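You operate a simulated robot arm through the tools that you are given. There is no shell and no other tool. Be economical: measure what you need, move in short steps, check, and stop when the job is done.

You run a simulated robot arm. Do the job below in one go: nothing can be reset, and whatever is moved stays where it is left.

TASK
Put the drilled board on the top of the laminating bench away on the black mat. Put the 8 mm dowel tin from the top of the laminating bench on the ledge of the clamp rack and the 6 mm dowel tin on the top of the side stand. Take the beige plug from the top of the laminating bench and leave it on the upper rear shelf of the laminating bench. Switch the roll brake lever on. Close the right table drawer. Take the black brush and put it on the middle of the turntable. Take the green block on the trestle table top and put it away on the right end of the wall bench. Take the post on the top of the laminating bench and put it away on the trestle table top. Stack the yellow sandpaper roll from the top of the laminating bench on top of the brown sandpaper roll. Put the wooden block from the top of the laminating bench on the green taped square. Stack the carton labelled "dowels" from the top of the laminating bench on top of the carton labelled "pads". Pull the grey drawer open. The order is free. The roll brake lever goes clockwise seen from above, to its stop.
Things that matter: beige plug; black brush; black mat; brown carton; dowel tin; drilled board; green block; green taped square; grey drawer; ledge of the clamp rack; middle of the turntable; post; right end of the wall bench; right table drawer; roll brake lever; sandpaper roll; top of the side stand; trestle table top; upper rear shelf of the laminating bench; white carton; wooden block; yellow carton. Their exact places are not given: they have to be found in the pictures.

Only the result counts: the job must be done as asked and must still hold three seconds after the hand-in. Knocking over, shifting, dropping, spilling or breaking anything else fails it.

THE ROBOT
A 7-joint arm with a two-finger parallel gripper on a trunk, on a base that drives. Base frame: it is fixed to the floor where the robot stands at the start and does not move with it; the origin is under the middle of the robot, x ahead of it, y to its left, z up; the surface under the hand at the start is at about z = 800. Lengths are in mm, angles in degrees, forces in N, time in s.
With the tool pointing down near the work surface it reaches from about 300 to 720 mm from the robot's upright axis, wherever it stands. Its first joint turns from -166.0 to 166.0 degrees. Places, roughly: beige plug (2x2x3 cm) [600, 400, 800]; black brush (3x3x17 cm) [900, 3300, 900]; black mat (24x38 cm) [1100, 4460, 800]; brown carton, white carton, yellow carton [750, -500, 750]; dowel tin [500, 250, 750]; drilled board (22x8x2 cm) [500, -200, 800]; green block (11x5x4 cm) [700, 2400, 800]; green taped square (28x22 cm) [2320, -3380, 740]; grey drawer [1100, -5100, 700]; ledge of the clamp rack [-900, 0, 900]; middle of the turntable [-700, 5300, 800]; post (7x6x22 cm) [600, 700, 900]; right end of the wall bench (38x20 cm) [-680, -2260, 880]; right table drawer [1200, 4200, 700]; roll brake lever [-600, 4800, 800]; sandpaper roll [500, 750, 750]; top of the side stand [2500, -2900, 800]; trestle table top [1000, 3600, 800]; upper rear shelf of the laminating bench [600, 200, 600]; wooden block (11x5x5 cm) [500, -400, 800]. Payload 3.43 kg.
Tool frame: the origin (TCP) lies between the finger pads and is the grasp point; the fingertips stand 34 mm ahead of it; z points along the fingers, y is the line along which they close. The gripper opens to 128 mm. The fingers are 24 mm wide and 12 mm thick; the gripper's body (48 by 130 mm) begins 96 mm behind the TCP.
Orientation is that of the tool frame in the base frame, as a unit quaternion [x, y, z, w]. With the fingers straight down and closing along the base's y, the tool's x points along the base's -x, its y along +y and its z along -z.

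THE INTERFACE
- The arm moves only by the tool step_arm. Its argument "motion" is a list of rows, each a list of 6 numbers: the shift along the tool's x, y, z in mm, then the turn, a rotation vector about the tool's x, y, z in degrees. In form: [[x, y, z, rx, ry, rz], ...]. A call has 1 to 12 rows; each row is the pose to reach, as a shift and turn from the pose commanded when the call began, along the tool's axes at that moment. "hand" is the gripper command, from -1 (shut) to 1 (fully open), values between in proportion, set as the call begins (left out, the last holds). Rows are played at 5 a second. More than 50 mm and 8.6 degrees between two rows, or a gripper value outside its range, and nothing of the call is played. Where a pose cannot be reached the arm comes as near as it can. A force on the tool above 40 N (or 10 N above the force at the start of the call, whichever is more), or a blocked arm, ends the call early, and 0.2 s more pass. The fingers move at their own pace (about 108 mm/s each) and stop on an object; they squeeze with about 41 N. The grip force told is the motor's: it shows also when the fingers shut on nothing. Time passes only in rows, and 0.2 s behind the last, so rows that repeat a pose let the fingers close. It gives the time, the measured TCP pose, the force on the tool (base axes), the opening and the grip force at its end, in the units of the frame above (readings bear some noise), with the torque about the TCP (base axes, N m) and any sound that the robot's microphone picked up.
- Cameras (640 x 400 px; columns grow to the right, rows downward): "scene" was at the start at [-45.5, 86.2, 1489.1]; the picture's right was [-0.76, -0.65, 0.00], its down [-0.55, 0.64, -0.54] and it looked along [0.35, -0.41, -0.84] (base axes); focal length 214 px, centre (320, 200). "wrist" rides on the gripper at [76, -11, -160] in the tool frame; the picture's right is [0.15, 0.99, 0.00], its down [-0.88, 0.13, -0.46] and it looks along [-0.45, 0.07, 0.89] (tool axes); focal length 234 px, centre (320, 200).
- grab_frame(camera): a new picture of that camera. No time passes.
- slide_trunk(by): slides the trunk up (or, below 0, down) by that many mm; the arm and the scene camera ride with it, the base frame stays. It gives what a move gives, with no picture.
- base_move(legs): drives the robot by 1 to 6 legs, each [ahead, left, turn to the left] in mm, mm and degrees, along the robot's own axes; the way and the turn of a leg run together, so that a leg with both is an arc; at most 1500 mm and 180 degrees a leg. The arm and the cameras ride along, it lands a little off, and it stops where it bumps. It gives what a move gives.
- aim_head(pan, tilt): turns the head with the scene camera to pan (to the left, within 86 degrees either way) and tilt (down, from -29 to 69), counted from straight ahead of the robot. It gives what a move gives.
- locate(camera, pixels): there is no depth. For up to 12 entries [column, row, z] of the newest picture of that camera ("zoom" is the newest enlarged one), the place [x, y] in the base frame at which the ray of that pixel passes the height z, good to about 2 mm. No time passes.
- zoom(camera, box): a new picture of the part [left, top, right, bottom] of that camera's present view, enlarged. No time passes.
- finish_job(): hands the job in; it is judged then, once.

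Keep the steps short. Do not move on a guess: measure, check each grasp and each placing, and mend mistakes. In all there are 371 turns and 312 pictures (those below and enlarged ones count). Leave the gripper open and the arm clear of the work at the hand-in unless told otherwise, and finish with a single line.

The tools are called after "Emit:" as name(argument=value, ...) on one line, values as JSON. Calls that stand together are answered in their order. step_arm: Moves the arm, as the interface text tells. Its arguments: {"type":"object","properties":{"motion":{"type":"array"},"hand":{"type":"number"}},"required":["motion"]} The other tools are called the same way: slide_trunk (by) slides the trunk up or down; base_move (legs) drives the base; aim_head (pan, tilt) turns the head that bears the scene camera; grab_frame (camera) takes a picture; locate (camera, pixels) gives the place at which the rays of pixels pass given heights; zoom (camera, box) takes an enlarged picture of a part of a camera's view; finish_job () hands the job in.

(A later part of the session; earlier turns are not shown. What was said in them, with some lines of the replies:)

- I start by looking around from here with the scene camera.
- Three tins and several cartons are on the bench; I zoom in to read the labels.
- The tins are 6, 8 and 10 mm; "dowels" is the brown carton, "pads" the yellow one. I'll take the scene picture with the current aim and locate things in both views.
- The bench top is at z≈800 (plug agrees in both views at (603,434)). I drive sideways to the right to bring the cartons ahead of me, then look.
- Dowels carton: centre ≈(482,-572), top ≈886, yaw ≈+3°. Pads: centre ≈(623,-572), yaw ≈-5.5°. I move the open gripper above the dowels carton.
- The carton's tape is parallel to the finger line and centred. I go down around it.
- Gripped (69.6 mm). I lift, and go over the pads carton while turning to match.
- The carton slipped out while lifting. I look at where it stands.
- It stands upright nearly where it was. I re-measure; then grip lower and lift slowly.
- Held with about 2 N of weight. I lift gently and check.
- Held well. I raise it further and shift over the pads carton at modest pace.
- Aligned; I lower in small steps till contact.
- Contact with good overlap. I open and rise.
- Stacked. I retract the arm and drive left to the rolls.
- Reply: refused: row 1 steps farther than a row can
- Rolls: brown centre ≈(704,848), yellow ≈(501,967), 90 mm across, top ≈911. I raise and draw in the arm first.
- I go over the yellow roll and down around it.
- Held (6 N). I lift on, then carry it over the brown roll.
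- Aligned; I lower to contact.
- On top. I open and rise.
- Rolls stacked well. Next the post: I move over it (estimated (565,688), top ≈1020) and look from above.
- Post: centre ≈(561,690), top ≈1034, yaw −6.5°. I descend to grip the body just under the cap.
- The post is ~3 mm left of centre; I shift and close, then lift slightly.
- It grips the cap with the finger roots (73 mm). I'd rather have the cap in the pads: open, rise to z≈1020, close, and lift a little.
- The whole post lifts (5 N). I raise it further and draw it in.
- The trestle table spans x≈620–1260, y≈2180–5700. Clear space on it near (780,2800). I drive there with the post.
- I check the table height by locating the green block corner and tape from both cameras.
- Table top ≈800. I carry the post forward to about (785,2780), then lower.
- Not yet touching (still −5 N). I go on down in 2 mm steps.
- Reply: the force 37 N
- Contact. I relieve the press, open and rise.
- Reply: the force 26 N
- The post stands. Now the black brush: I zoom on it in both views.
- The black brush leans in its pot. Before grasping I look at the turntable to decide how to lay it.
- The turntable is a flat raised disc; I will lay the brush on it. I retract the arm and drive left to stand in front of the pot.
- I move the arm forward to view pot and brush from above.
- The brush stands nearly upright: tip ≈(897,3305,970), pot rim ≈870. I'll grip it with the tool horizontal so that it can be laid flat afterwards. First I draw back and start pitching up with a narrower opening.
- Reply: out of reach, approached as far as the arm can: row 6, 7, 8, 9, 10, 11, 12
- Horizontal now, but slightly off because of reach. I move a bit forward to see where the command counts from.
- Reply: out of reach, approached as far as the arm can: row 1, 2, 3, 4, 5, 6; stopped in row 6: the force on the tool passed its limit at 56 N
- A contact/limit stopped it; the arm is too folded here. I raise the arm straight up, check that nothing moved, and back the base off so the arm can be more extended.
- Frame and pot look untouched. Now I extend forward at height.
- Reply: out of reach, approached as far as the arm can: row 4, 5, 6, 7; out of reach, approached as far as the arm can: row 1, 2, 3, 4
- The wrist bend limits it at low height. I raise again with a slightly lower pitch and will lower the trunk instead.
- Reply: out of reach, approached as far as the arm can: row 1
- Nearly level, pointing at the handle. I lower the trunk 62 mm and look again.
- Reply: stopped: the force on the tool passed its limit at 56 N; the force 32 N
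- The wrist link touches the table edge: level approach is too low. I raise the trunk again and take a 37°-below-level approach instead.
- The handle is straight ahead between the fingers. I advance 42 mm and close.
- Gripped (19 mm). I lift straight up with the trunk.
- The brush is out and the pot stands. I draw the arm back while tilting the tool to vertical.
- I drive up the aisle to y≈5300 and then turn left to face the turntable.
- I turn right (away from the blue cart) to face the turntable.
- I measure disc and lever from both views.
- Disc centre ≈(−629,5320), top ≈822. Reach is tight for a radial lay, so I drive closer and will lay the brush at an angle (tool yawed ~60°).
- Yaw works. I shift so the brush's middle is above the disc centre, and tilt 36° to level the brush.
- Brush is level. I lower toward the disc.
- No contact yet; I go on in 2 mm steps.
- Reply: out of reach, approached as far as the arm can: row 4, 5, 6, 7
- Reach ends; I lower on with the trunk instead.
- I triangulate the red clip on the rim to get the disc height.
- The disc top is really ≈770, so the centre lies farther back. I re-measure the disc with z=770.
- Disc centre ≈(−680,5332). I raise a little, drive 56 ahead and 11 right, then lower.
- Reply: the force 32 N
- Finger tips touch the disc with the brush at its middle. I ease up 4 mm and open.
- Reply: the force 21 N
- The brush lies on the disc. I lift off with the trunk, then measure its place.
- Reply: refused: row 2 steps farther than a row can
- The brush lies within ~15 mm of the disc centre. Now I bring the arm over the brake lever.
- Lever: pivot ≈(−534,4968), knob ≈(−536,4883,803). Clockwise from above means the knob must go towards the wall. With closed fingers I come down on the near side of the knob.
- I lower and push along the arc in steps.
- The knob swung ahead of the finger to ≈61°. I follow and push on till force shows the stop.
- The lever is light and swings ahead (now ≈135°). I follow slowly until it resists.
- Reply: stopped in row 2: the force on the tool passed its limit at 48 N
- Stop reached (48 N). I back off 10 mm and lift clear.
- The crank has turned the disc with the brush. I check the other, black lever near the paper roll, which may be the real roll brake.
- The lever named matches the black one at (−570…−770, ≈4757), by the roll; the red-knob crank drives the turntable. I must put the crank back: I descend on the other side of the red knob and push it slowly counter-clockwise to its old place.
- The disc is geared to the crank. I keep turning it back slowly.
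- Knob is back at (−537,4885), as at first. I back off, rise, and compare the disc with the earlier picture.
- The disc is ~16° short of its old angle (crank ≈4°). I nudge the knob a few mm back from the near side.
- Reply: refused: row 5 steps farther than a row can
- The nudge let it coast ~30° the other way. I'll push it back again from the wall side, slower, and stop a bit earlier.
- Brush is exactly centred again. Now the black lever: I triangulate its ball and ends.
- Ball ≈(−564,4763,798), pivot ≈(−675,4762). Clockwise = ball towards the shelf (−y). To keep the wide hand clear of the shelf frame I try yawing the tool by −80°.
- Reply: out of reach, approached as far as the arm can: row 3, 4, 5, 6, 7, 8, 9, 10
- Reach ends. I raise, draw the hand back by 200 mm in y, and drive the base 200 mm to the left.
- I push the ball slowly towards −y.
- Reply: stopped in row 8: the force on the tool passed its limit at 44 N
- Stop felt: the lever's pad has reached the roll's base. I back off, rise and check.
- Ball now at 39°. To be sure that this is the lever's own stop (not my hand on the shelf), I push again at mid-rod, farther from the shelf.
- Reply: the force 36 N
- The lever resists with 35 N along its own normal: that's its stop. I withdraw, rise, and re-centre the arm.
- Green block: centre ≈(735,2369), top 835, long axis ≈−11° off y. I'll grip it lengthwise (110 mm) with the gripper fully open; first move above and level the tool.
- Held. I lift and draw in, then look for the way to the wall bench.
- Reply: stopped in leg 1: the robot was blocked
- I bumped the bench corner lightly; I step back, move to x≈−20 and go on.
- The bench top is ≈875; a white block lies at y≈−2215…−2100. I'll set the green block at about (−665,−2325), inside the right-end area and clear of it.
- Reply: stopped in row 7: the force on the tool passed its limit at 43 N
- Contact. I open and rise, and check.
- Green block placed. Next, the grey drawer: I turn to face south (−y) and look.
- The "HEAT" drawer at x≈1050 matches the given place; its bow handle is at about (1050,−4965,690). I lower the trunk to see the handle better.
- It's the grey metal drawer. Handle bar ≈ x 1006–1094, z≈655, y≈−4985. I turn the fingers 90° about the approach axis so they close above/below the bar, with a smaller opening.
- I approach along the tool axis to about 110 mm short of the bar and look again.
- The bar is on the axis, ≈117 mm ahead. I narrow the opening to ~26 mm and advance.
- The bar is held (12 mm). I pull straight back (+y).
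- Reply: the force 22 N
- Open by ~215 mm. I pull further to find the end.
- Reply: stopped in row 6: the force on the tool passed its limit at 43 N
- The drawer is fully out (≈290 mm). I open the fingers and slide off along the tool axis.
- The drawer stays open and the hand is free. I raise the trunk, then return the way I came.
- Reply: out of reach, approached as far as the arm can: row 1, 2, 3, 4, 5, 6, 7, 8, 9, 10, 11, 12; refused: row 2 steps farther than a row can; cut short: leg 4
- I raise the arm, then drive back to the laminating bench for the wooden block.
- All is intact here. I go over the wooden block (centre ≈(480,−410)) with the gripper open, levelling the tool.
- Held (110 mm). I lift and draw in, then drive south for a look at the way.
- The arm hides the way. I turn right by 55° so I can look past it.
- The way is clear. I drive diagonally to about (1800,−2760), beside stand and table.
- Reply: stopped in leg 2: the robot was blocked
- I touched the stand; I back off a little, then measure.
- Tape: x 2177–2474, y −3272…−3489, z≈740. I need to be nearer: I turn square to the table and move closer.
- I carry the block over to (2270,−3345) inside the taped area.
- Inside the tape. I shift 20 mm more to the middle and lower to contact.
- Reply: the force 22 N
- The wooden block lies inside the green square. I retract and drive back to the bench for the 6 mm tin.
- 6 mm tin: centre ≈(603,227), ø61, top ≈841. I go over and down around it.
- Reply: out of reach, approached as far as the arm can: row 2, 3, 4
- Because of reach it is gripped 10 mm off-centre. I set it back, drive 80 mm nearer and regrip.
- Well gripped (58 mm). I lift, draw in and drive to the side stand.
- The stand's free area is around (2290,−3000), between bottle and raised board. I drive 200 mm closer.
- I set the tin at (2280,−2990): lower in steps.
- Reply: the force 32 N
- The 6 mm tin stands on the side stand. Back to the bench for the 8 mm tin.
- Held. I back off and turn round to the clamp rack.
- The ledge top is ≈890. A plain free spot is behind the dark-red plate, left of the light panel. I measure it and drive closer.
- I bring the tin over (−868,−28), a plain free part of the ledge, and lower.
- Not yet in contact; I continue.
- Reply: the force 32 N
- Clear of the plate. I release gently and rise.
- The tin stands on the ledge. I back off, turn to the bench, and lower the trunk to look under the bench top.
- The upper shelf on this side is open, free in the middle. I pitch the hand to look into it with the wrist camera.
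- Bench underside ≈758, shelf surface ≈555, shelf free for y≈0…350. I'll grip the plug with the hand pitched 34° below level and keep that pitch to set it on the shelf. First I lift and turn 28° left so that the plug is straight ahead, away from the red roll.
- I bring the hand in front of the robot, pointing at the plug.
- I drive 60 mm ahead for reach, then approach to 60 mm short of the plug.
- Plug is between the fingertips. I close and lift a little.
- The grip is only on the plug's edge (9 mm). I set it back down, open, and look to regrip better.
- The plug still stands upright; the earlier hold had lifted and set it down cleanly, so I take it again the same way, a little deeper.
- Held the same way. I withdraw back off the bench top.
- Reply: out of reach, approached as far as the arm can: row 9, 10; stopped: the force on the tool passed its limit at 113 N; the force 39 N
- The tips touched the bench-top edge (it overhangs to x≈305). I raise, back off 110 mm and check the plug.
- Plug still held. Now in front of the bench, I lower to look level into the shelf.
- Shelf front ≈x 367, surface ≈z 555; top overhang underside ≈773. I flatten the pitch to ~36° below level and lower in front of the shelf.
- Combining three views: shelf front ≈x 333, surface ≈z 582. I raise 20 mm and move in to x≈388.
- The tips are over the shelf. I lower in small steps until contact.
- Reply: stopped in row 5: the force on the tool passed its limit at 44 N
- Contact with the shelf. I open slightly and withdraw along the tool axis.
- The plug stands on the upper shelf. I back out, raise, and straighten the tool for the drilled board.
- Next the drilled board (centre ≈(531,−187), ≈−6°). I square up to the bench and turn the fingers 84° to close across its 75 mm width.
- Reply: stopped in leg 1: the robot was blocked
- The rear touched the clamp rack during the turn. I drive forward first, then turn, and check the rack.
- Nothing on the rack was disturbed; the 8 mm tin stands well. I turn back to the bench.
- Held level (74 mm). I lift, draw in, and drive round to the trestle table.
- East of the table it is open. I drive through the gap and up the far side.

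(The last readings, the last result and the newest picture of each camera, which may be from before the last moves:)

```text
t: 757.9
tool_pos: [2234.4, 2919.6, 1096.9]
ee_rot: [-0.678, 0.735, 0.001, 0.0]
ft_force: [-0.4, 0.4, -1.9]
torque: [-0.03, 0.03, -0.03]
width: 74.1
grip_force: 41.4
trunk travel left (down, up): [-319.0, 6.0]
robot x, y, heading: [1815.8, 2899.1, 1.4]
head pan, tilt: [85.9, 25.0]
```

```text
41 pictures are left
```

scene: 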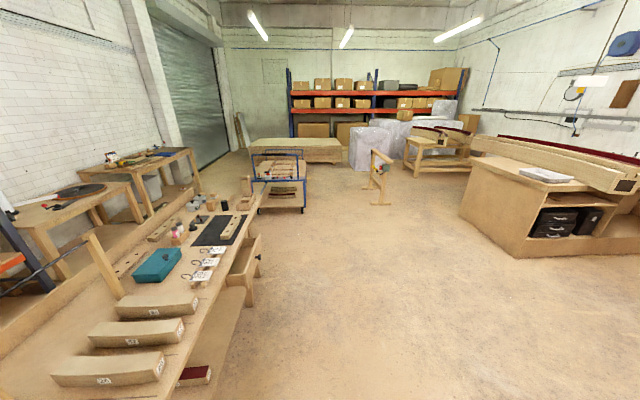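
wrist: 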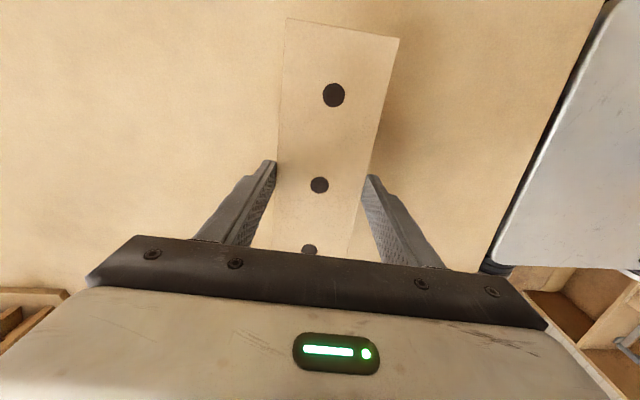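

Emit:
zoom(camera="scene", box=[130, 180, 310, 310])

Emit:
locate(camera="scene", pixels=[[372, 204, 0], [212, 215, 797], [248, 214, 797], [236, 243, 797], [192, 243, 797], [262, 255, 700], [240, 290, 700], [262, 209, 0]])

```text
3.08 times, centred on (220, 245) of scene
```

zoom: 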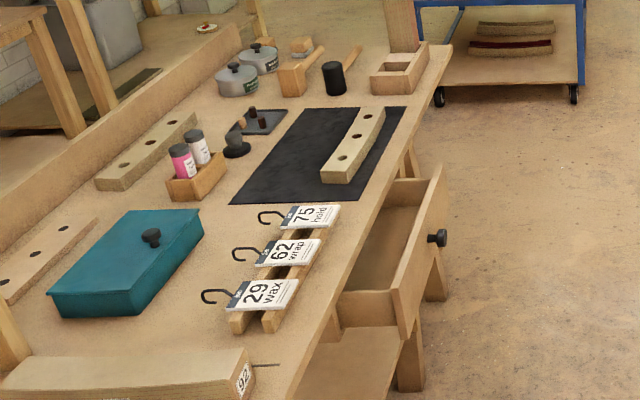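

```text
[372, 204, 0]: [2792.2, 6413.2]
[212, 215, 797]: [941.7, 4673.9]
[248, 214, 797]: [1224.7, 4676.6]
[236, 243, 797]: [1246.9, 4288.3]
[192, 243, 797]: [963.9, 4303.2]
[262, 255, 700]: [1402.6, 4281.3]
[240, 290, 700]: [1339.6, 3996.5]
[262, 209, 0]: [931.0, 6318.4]
```

The mat's free (west) half is about x 985–1120, y 4300–4670; the right drawer stands open at y≈4000–4290. I drive past it to y≈4650 and turn to face the table.

Emit:
base_move(legs=[[30, 900, -1.3], [0, 850, 0], [0, 0, 179.9]])

Emit:
aim_head(pan=10, tilt=42)

Emit:
grab_frame(camera="scene")

```text
t: 782.6
tool_pos: [1418.9, 4649.5, 1097.1]
ee_rot: [0.746, 0.666, 0.0, 0.001]
ft_force: [0.1, 0.3, -0.6]
torque: [-0.02, 0.0, 0.02]
width: 74.3
grip_force: 40.6
trunk travel left (down, up): [-319.0, 6.0]
robot x, y, heading: [1840.6, 4653.1, 179.0]
head pan, tilt: [85.9, 25.0]
```

```text
t: 784.1
tool_pos: [1418.1, 4649.0, 1096.9]
ee_rot: [0.746, 0.665, 0.0, 0.0]
ft_force: [-0.8, -0.4, -1.1]
torque: [-0.01, -0.04, 0.01]
width: 74.4
grip_force: 41.4
trunk travel left (down, up): [-319.0, 6.0]
robot x, y, heading: [1836.5, 4655.3, 179.5]
head pan, tilt: [10.0, 42.0]
```

```text
39 pictures are left
```

scene: 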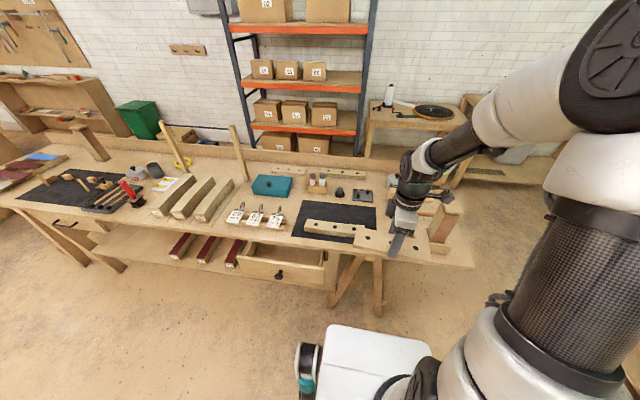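

Emit:
zoom(camera="scene", box=[220, 160, 440, 280])

```text
2.91 times, centred on (330, 220) of scene
```

zoom: 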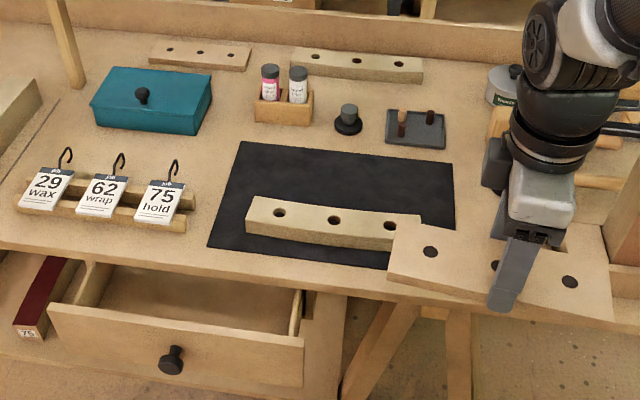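

Emit:
locate(camera="zoom", pixels=[[240, 142, 797], [453, 163, 797], [207, 245, 797], [388, 268, 797], [250, 198, 820], [418, 218, 820], [246, 235, 797], [395, 252, 797], [172, 360, 700], [50, 310, 720], [303, 345, 720], [348, 130, 797]])

```text
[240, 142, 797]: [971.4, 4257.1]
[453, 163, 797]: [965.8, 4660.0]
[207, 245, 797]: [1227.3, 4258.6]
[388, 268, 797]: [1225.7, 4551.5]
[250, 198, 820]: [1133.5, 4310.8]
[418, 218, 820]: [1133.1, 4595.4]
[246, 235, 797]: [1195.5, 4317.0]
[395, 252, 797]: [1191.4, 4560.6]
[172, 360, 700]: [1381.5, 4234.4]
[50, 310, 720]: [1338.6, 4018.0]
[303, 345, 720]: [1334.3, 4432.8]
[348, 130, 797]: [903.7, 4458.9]
```

Mat: x 968–1227, y 4257–4655; the other board lies at x 1130–1195. I'll set mine at (1045,4455). I drive 190 mm closer and carry it over.

Emit:
base_move(legs=[[190, 0, 0.5]])

Emit:
step_arm(motion=[[-18, -13, 0, 0, 0, -0.5], [-38, -28, 0, 0, 0, -1], [-58, -43, 0, 0, 0, -1.7], [-78, -58, 0, 0, 0, -2.4], [-98, -73, 0, 0, 0, -3], [-118, -88, 0, 0, 0, -3.6], [-138, -103, 0, 0, 0, -4.2], [-158, -118, 0, 0, 0, -4.8], [-178, -133, 0, 0, 0, -5.4], [-198, -148, 0, 0, 0, -6], [-213, -160, 0, 0, 0, -6.5], [-213, -160, 0, 0, 0, -6.5]])

Emit:
grab_frame(camera="wrist")

Emit:
zoom(camera="scene", box=[220, 160, 440, 280])

```text
t: 785.6
tool_pos: [1227.4, 4646.7, 1098.4]
ee_rot: [0.743, 0.669, 0.0, 0.0]
ft_force: [-0.3, -0.4, -2.3]
torque: [-0.04, -0.04, 0.02]
width: 74.2
grip_force: 40.7
trunk travel left (down, up): [-319.0, 6.0]
robot x, y, heading: [1643.0, 4651.1, 179.7]
head pan, tilt: [10.0, 42.0]
```

```text
t: 788.2
tool_pos: [1046.5, 4452.6, 1097.9]
ee_rot: [0.705, 0.71, -0.001, 0.0]
ft_force: [-0.2, -0.4, -1.4]
torque: [-0.01, -0.01, 0.01]
width: 74.6
grip_force: 41.0
trunk travel left (down, up): [-319.0, 6.0]
robot x, y, heading: [1648.5, 4650.8, 179.7]
head pan, tilt: [10.0, 42.0]
```

```text
37 pictures are left
```

wrist: 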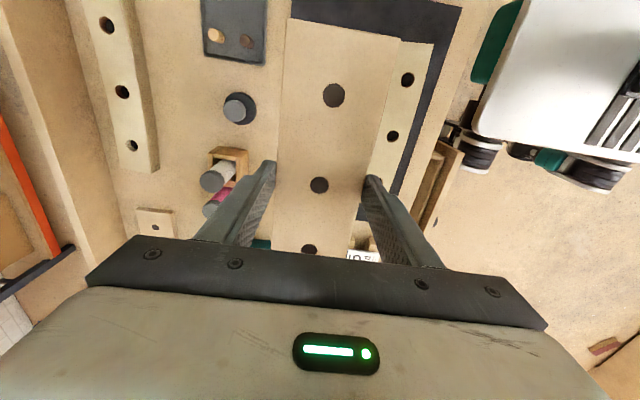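

```text
2.91 times, centred on (330, 220) of scene
```

zoom: 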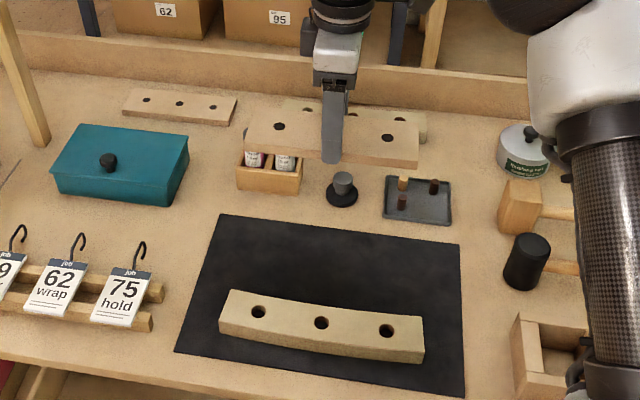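

Positioned. I lower.

Emit:
step_arm(motion=[[0, 0, 25, 0, 0, 0], [0, 0, 55, 0, 0, 0], [0, 0, 85, 0, 0, 0], [0, 0, 115, 0, 0, 0], [0, 0, 145, 0, 0, 0], [0, 0, 175, 0, 0, 0], [0, 0, 205, 0, 0, 0], [0, 0, 225, 0, 0, 0], [0, 0, 238, 0, 0, 0], [0, 0, 238, 0, 0, 0]])

Emit:
grab_frame(camera="wrist")

Emit:
zoom(camera="scene", box=[220, 160, 440, 280])

```text
t: 790.4
tool_pos: [1046.9, 4450.4, 859.7]
ee_rot: [0.705, 0.71, 0.001, 0.0]
ft_force: [-0.1, 0.4, -2.5]
torque: [0.02, 0.0, 0.01]
width: 74.6
grip_force: 40.9
trunk travel left (down, up): [-319.0, 6.0]
robot x, y, heading: [1644.5, 4653.9, 180.0]
head pan, tilt: [10.0, 42.0]
```

```text
35 pictures are left
```

wrist: 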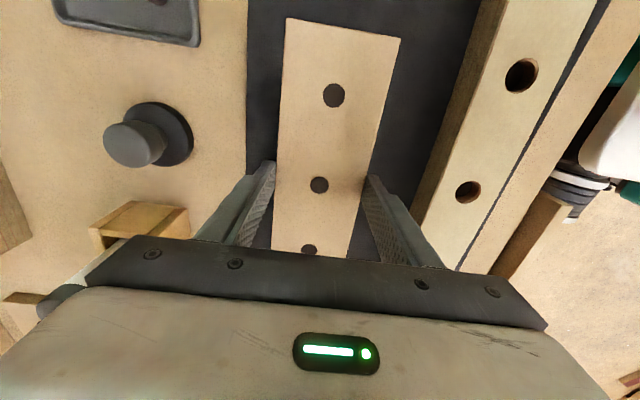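

```text
2.91 times, centred on (330, 220) of scene
```

zoom: 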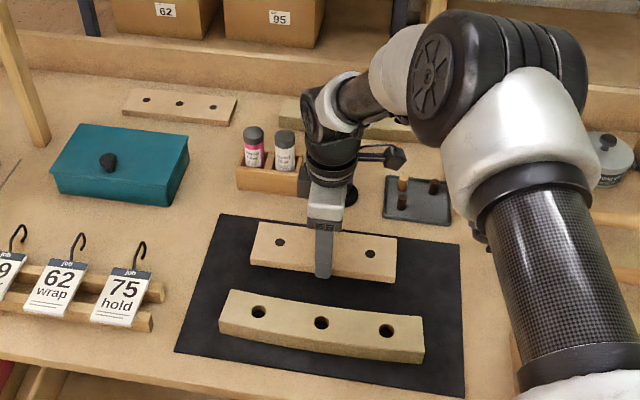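

Emit:
step_arm(motion=[[0, 0, 8, 0, 0, 0], [0, 0, 14, 0, 0, 0], [0, 0, 18, 0, 0, 0], [0, 0, 21, 0, 0, 0], [0, 0, 23, 0, 0, 0], [0, 0, 25, 0, 0, 0], [0, 0, 27, 0, 0, 0], [0, 0, 29, 0, 0, 0]])

Emit:
step_arm(hand=0.35, motion=[[0, 0, -2, 0, 0, 0], [0, 0, -2, 0, 0, 0], [0, 0, -2, 0, 0, 0], [0, 0, -25, 0, 0, 0], [0, 0, -60, 0, 0, 0], [0, 0, -100, 0, 0, 0], [0, 0, -145, 0, 0, 0], [0, 0, -190, 0, 0, 0], [0, 20, -230, 0, 0, 0], [0, 60, -250, 0, 0, 0]])

Emit:
grab_frame(camera="wrist")

```text
t: 792.0
tool_pos: [1047.5, 4451.5, 836.1]
ee_rot: [0.704, 0.71, -0.002, -0.001]
ft_force: [8.7, 4.7, 21.0]
torque: [0.2, -1.2, 0.09]
width: 74.2
grip_force: 41.0
trunk travel left (down, up): [-319.0, 6.0]
robot x, y, heading: [1645.8, 4652.5, 179.7]
head pan, tilt: [10.0, 42.0]
stopped in row 7: the force on the tool passed its limit at 42 N (the readings are from after the stop); the commanded pose is now the measured one
```

```text
t: 794.2
tool_pos: [1106.0, 4452.3, 1084.3]
ee_rot: [0.704, 0.711, -0.002, -0.001]
ft_force: [0.4, -0.3, 0.1]
torque: [-0.01, 0.02, 0.01]
width: 86.4
grip_force: 0.1
trunk travel left (down, up): [-319.0, 6.0]
robot x, y, heading: [1642.0, 4655.3, 179.7]
head pan, tilt: [10.0, 42.0]
```

```text
33 pictures are left
```

wrist: 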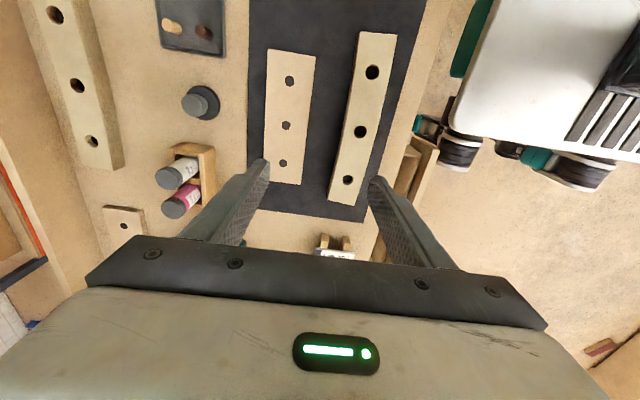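

The drilled board lies on the mat. Now the drawer: I back off, shift to face it, and turn the closed fingers into the straight orientation.

Emit:
base_move(legs=[[-140, 0, 0], [0, 420, 0]])

Emit:
step_arm(hand=-1, motion=[[15, 22, 0, 0, 0, 8], [30, 44, 0, 0, 0, 16], [45, 66, 0, 0, 0, 24], [60, 88, 0, 0, 0, 32], [75, 110, 0, 0, 0, 40], [90, 132, 0, 0, 0, 48], [105, 154, 0, 0, 0, 56], [120, 176, 0, 0, 0, 64], [135, 190, 0, 0, 0, 72], [148, 200, 0, 0, 0, 80], [148, 204, 0, 0, 0, 88], [148, 204, 0, 0, 0, 90]])

Emit:
grab_frame(camera="scene")

```text
t: 799.6
tool_pos: [1245.9, 4034.9, 1084.6]
ee_rot: [0.702, 0.712, -0.003, 0.0]
ft_force: [0.3, -0.1, 0.1]
torque: [-0.01, -0.02, 0.01]
width: 86.5
grip_force: 0.1
trunk travel left (down, up): [-319.0, 6.0]
robot x, y, heading: [1782.4, 4240.6, 179.9]
head pan, tilt: [10.0, 42.0]
```

```text
t: 802.2
tool_pos: [1448.0, 4186.8, 1084.7]
ee_rot: [1.0, 0.005, -0.002, 0.001]
ft_force: [-0.1, -0.3, -0.2]
torque: [0.04, 0.0, 0.03]
width: 0.0
grip_force: 33.2
trunk travel left (down, up): [-319.0, 6.0]
robot x, y, heading: [1784.9, 4236.0, 179.9]
head pan, tilt: [10.0, 42.0]
```

```text
32 pictures are left
```

scene: 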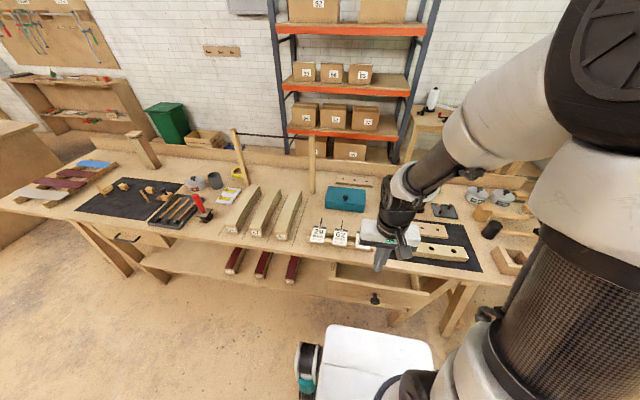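

Emit:
slide_trunk(by=-200)

Emit:
grab_frame(camera="wrist")

```text
t: 804.4
tool_pos: [1449.5, 4186.4, 883.6]
ee_rot: [1.0, 0.007, -0.002, 0.001]
ft_force: [-0.7, 0.2, 0.1]
torque: [-0.03, 0.03, -0.01]
width: 0.1
grip_force: 33.0
trunk travel left (down, up): [-119.0, 206.0]
robot x, y, heading: [1782.7, 4236.8, 179.9]
head pan, tilt: [10.0, 42.0]
```

```text
31 pictures are left
```

wrist: 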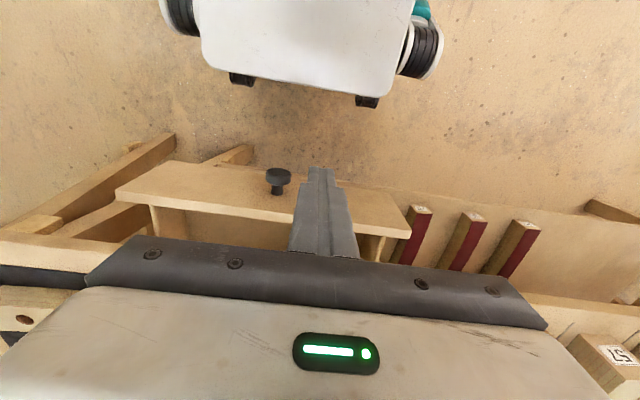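

Emit:
locate(camera="wrist", pixels=[[278, 178, 700], [117, 194, 740], [410, 232, 740], [175, 162, 740], [395, 205, 740], [117, 194, 760], [410, 232, 760], [277, 192, 690]])

Emit:
locate(camera="scene", pixels=[[375, 299, 700], [375, 299, 680], [330, 275, 740], [430, 296, 740], [331, 284, 720]])

```text
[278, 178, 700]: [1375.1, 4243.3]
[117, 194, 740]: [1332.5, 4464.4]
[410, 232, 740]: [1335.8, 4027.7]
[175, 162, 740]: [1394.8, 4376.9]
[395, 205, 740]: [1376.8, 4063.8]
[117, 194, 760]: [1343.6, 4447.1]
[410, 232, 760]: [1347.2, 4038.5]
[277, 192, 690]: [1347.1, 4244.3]
```

```text
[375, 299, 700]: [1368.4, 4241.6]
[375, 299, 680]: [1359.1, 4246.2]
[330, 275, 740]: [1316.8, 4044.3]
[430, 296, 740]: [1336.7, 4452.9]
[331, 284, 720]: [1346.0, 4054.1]
```

Drawer front x≈1340, knob (1372,4243). I lower beside the knob with a slight forward pitch.

Emit:
step_arm(motion=[[0, 0, 40, 0, -7, 0], [0, 0, 80, 0, -14, 0], [0, 0, 120, 0, -21, 0], [0, 0, 149, 0, -25, 0], [0, 0, 149, 0, -25, 0]])

Emit:
grab_frame(camera="wrist")

```text
t: 805.6
tool_pos: [1412.6, 4178.3, 722.9]
ee_rot: [0.976, 0.006, -0.218, 0.003]
ft_force: [0.8, 0.0, -0.4]
torque: [0.02, 0.01, -0.02]
width: 0.0
grip_force: 32.6
out of reach, approached as far as the arm can: row 2, 3, 4, 5
trunk travel left (down, up): [-119.0, 206.0]
robot x, y, heading: [1782.3, 4238.8, 179.9]
head pan, tilt: [10.0, 42.0]
```

```text
30 pictures are left
```

wrist: 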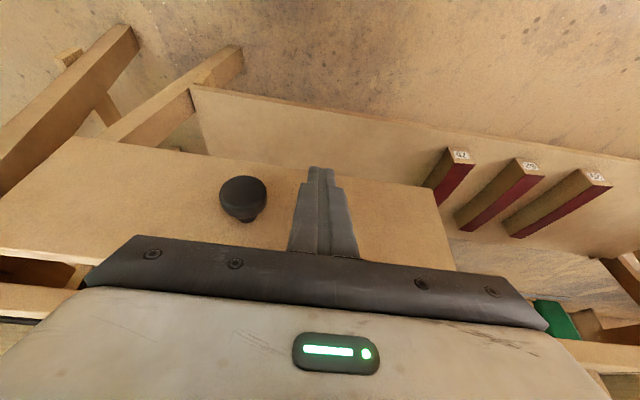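

I push straight towards the table.

Emit:
step_arm(motion=[[-13.6, 0, 6.4, 0, 0, 0], [-27, 0, 12.8, 0, 0, 0], [-40.7, 0, 19.2, 0, 0, 0], [-49.8, 0, 23.4, 0, 0, 0], [-58.8, 0, 27.7, 0, 0, 0], [-67.9, 0, 31.9, 0, 0, 0], [-76.9, 0, 36.2, 0, 0, 0], [-86, 0, 40.4, 0, 0, 0], [-95, 0, 44.7, 0, 0, 0], [-104, 0, 48.9, 0, 0, 0], [-113, 0, 53.2, 0, 0, 0]])

Emit:
grab_frame(camera="wrist")

```text
t: 808.0
tool_pos: [1288.5, 4176.6, 723.2]
ee_rot: [0.976, 0.006, -0.218, 0.002]
ft_force: [2.8, 0.0, 1.1]
torque: [-0.02, -0.04, 0.0]
width: 0.0
grip_force: 32.7
trunk travel left (down, up): [-119.0, 206.0]
robot x, y, heading: [1782.9, 4242.0, 180.0]
head pan, tilt: [10.0, 42.0]
```

```text
29 pictures are left
```

wrist: 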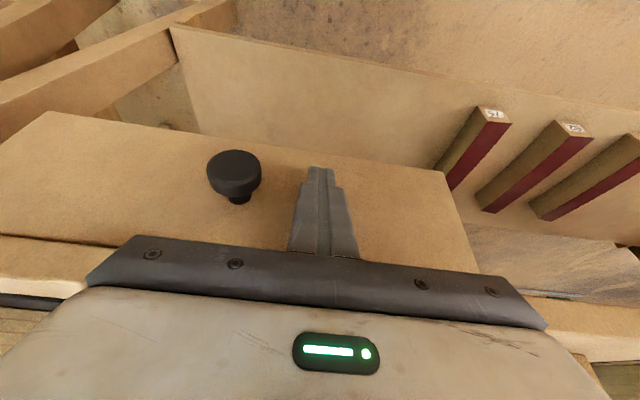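

Emit:
step_arm(motion=[[-7.2, 0, 3.4, 0, 0, 0], [-14.5, 0, 6.8, 0, 0, 0], [-21.7, 0, 10.2, 0, 0, 0], [-29, 0, 13.6, 0, 0, 0], [-36.2, 0, 17, 0, 0, 0], [-43.4, 0, 20.4, 0, 0, 0], [-50.7, 0, 23.8, 0, 0, 0], [-58, 0, 27.2, 0, 0, 0], [-65, 0, 30.6, 0, 0, 0], [-72, 0, 34, 0, 0, 0]])

Emit:
grab_frame(camera="wrist")

```text
t: 808.5
tool_pos: [1287.8, 4176.3, 719.0]
ee_rot: [0.978, 0.008, -0.209, 0.001]
ft_force: [5.9, 0.4, 2.1]
torque: [-0.03, -0.07, 0.0]
width: 0.1
grip_force: 32.7
trunk travel left (down, up): [-119.0, 206.0]
robot x, y, heading: [1784.9, 4240.7, -180.1]
head pan, tilt: [10.0, 42.0]
stopped in row 2: the force on the tool passed its limit at 46 N (the readings are from after the stop); the commanded pose is now the measured one
```

```text
28 pictures are left
```

wrist: 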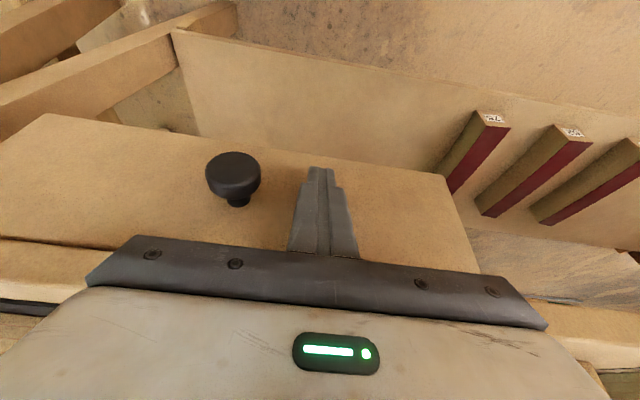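

A hard stop at face x≈1272. I back off, rise, and check whether it is fully shut.

Emit:
step_arm(motion=[[30, 0, -14, 0, 0, 0], [65, 0, -30, 0, 0, 0], [100, 0, -47, 0, 0, 0]])

Emit:
slide_trunk(by=200)

Emit:
aim_head(pan=15, tilt=50)

Emit:
zoom(camera="scene", box=[120, 120, 480, 330])

Emit:
grab_frame(camera="wrist")

```text
t: 809.3
tool_pos: [1397.0, 4176.2, 720.4]
ee_rot: [0.978, 0.008, -0.209, 0.001]
ft_force: [-0.3, -0.1, 1.0]
torque: [-0.01, -0.05, -0.01]
width: 0.0
grip_force: 33.5
trunk travel left (down, up): [-119.0, 206.0]
robot x, y, heading: [1784.3, 4239.2, -180.1]
head pan, tilt: [10.0, 42.0]
```

```text
t: 811.5
tool_pos: [1397.0, 4177.2, 920.7]
ee_rot: [0.978, 0.007, -0.209, 0.002]
ft_force: [0.0, -0.1, -0.4]
torque: [-0.02, -0.02, 0.0]
width: 0.2
grip_force: 32.5
trunk travel left (down, up): [-319.0, 6.0]
robot x, y, heading: [1784.2, 4239.2, -180.0]
head pan, tilt: [10.0, 42.0]
```

```text
t: 812.2
tool_pos: [1395.5, 4176.2, 920.7]
ee_rot: [0.978, 0.007, -0.208, 0.001]
ft_force: [0.2, 0.1, 0.3]
torque: [-0.02, 0.0, 0.01]
width: 0.2
grip_force: 32.9
trunk travel left (down, up): [-319.0, 6.0]
robot x, y, heading: [1781.8, 4240.7, -180.0]
head pan, tilt: [15.0, 50.0]
```

```text
1.78 times, centred on (300, 225) of scene
```

zoom: 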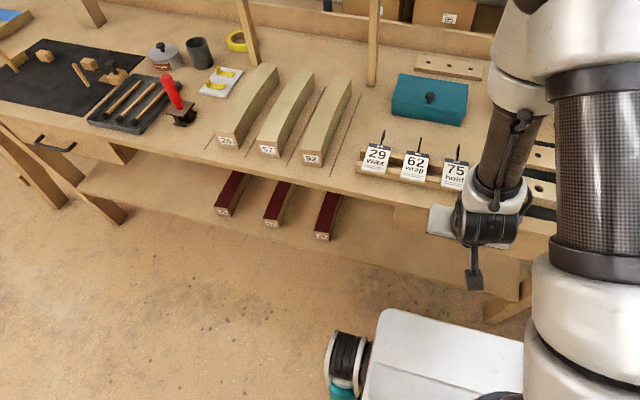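

```text
26 pictures are left
```

wrist: 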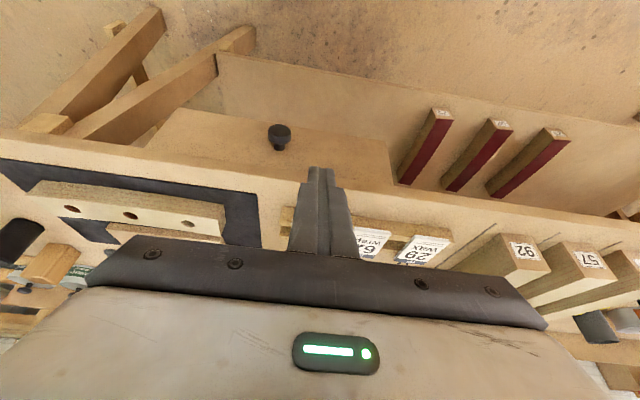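

The drawer front is flush with the table edge: shut. I raise the arm clear and open the gripper, then take one look over the table.

Emit:
step_arm(hand=1, motion=[[10, 0, -35, 0, 6, 0], [20, 0, -75, 0, 12, 0], [25, 0, -115, 0, 18, 0], [30, 0, -150, 0, 24, 0], [30, 0, -150, 0, 24, 0]])

Emit:
base_move(legs=[[-200, 0, 0]])

Emit:
aim_head(pan=0, tilt=30)

Emit:
grab_frame(camera="scene")

```text
t: 813.4
tool_pos: [1483.8, 4177.8, 1045.5]
ee_rot: [1.0, 0.008, -0.001, -0.001]
ft_force: [0.4, 0.7, 0.8]
torque: [0.0, -0.02, 0.0]
width: 127.9
grip_force: 0.1
trunk travel left (down, up): [-319.0, 6.0]
robot x, y, heading: [1782.8, 4237.2, -180.0]
head pan, tilt: [15.0, 50.0]
```

```text
t: 815.0
tool_pos: [1681.3, 4177.5, 1045.4]
ee_rot: [1.0, 0.009, 0.0, 0.0]
ft_force: [0.5, 0.4, -0.1]
torque: [0.0, 0.02, 0.03]
width: 128.0
grip_force: 0.1
trunk travel left (down, up): [-319.0, 6.0]
robot x, y, heading: [1981.3, 4242.6, -180.0]
head pan, tilt: [15.0, 50.0]
```

```text
t: 815.8
tool_pos: [1681.4, 4177.9, 1045.7]
ee_rot: [1.0, 0.01, -0.001, 0.001]
ft_force: [-0.4, 0.1, 0.3]
torque: [-0.03, -0.01, 0.03]
width: 127.9
grip_force: 0.0
trunk travel left (down, up): [-319.0, 6.0]
robot x, y, heading: [1982.8, 4236.8, -179.7]
head pan, tilt: [0.0, 30.0]
```

```text
25 pictures are left
```

scene: 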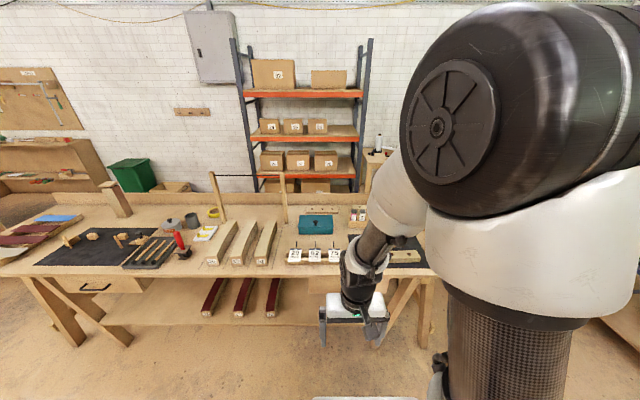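

Everything asked has been done and checked, the arm is clear and the gripper open, so I hand the job in.

Emit:
finish_job()

```text
The job is handed in.
```

All thirteen parts of the job are done and the job is handed in; I turned the red-knob turntable crank by mistake, put it back to within about 2° of where it was, and lightly bumped a bench corner, the side stand and the clamp rack without moving anything I could see.
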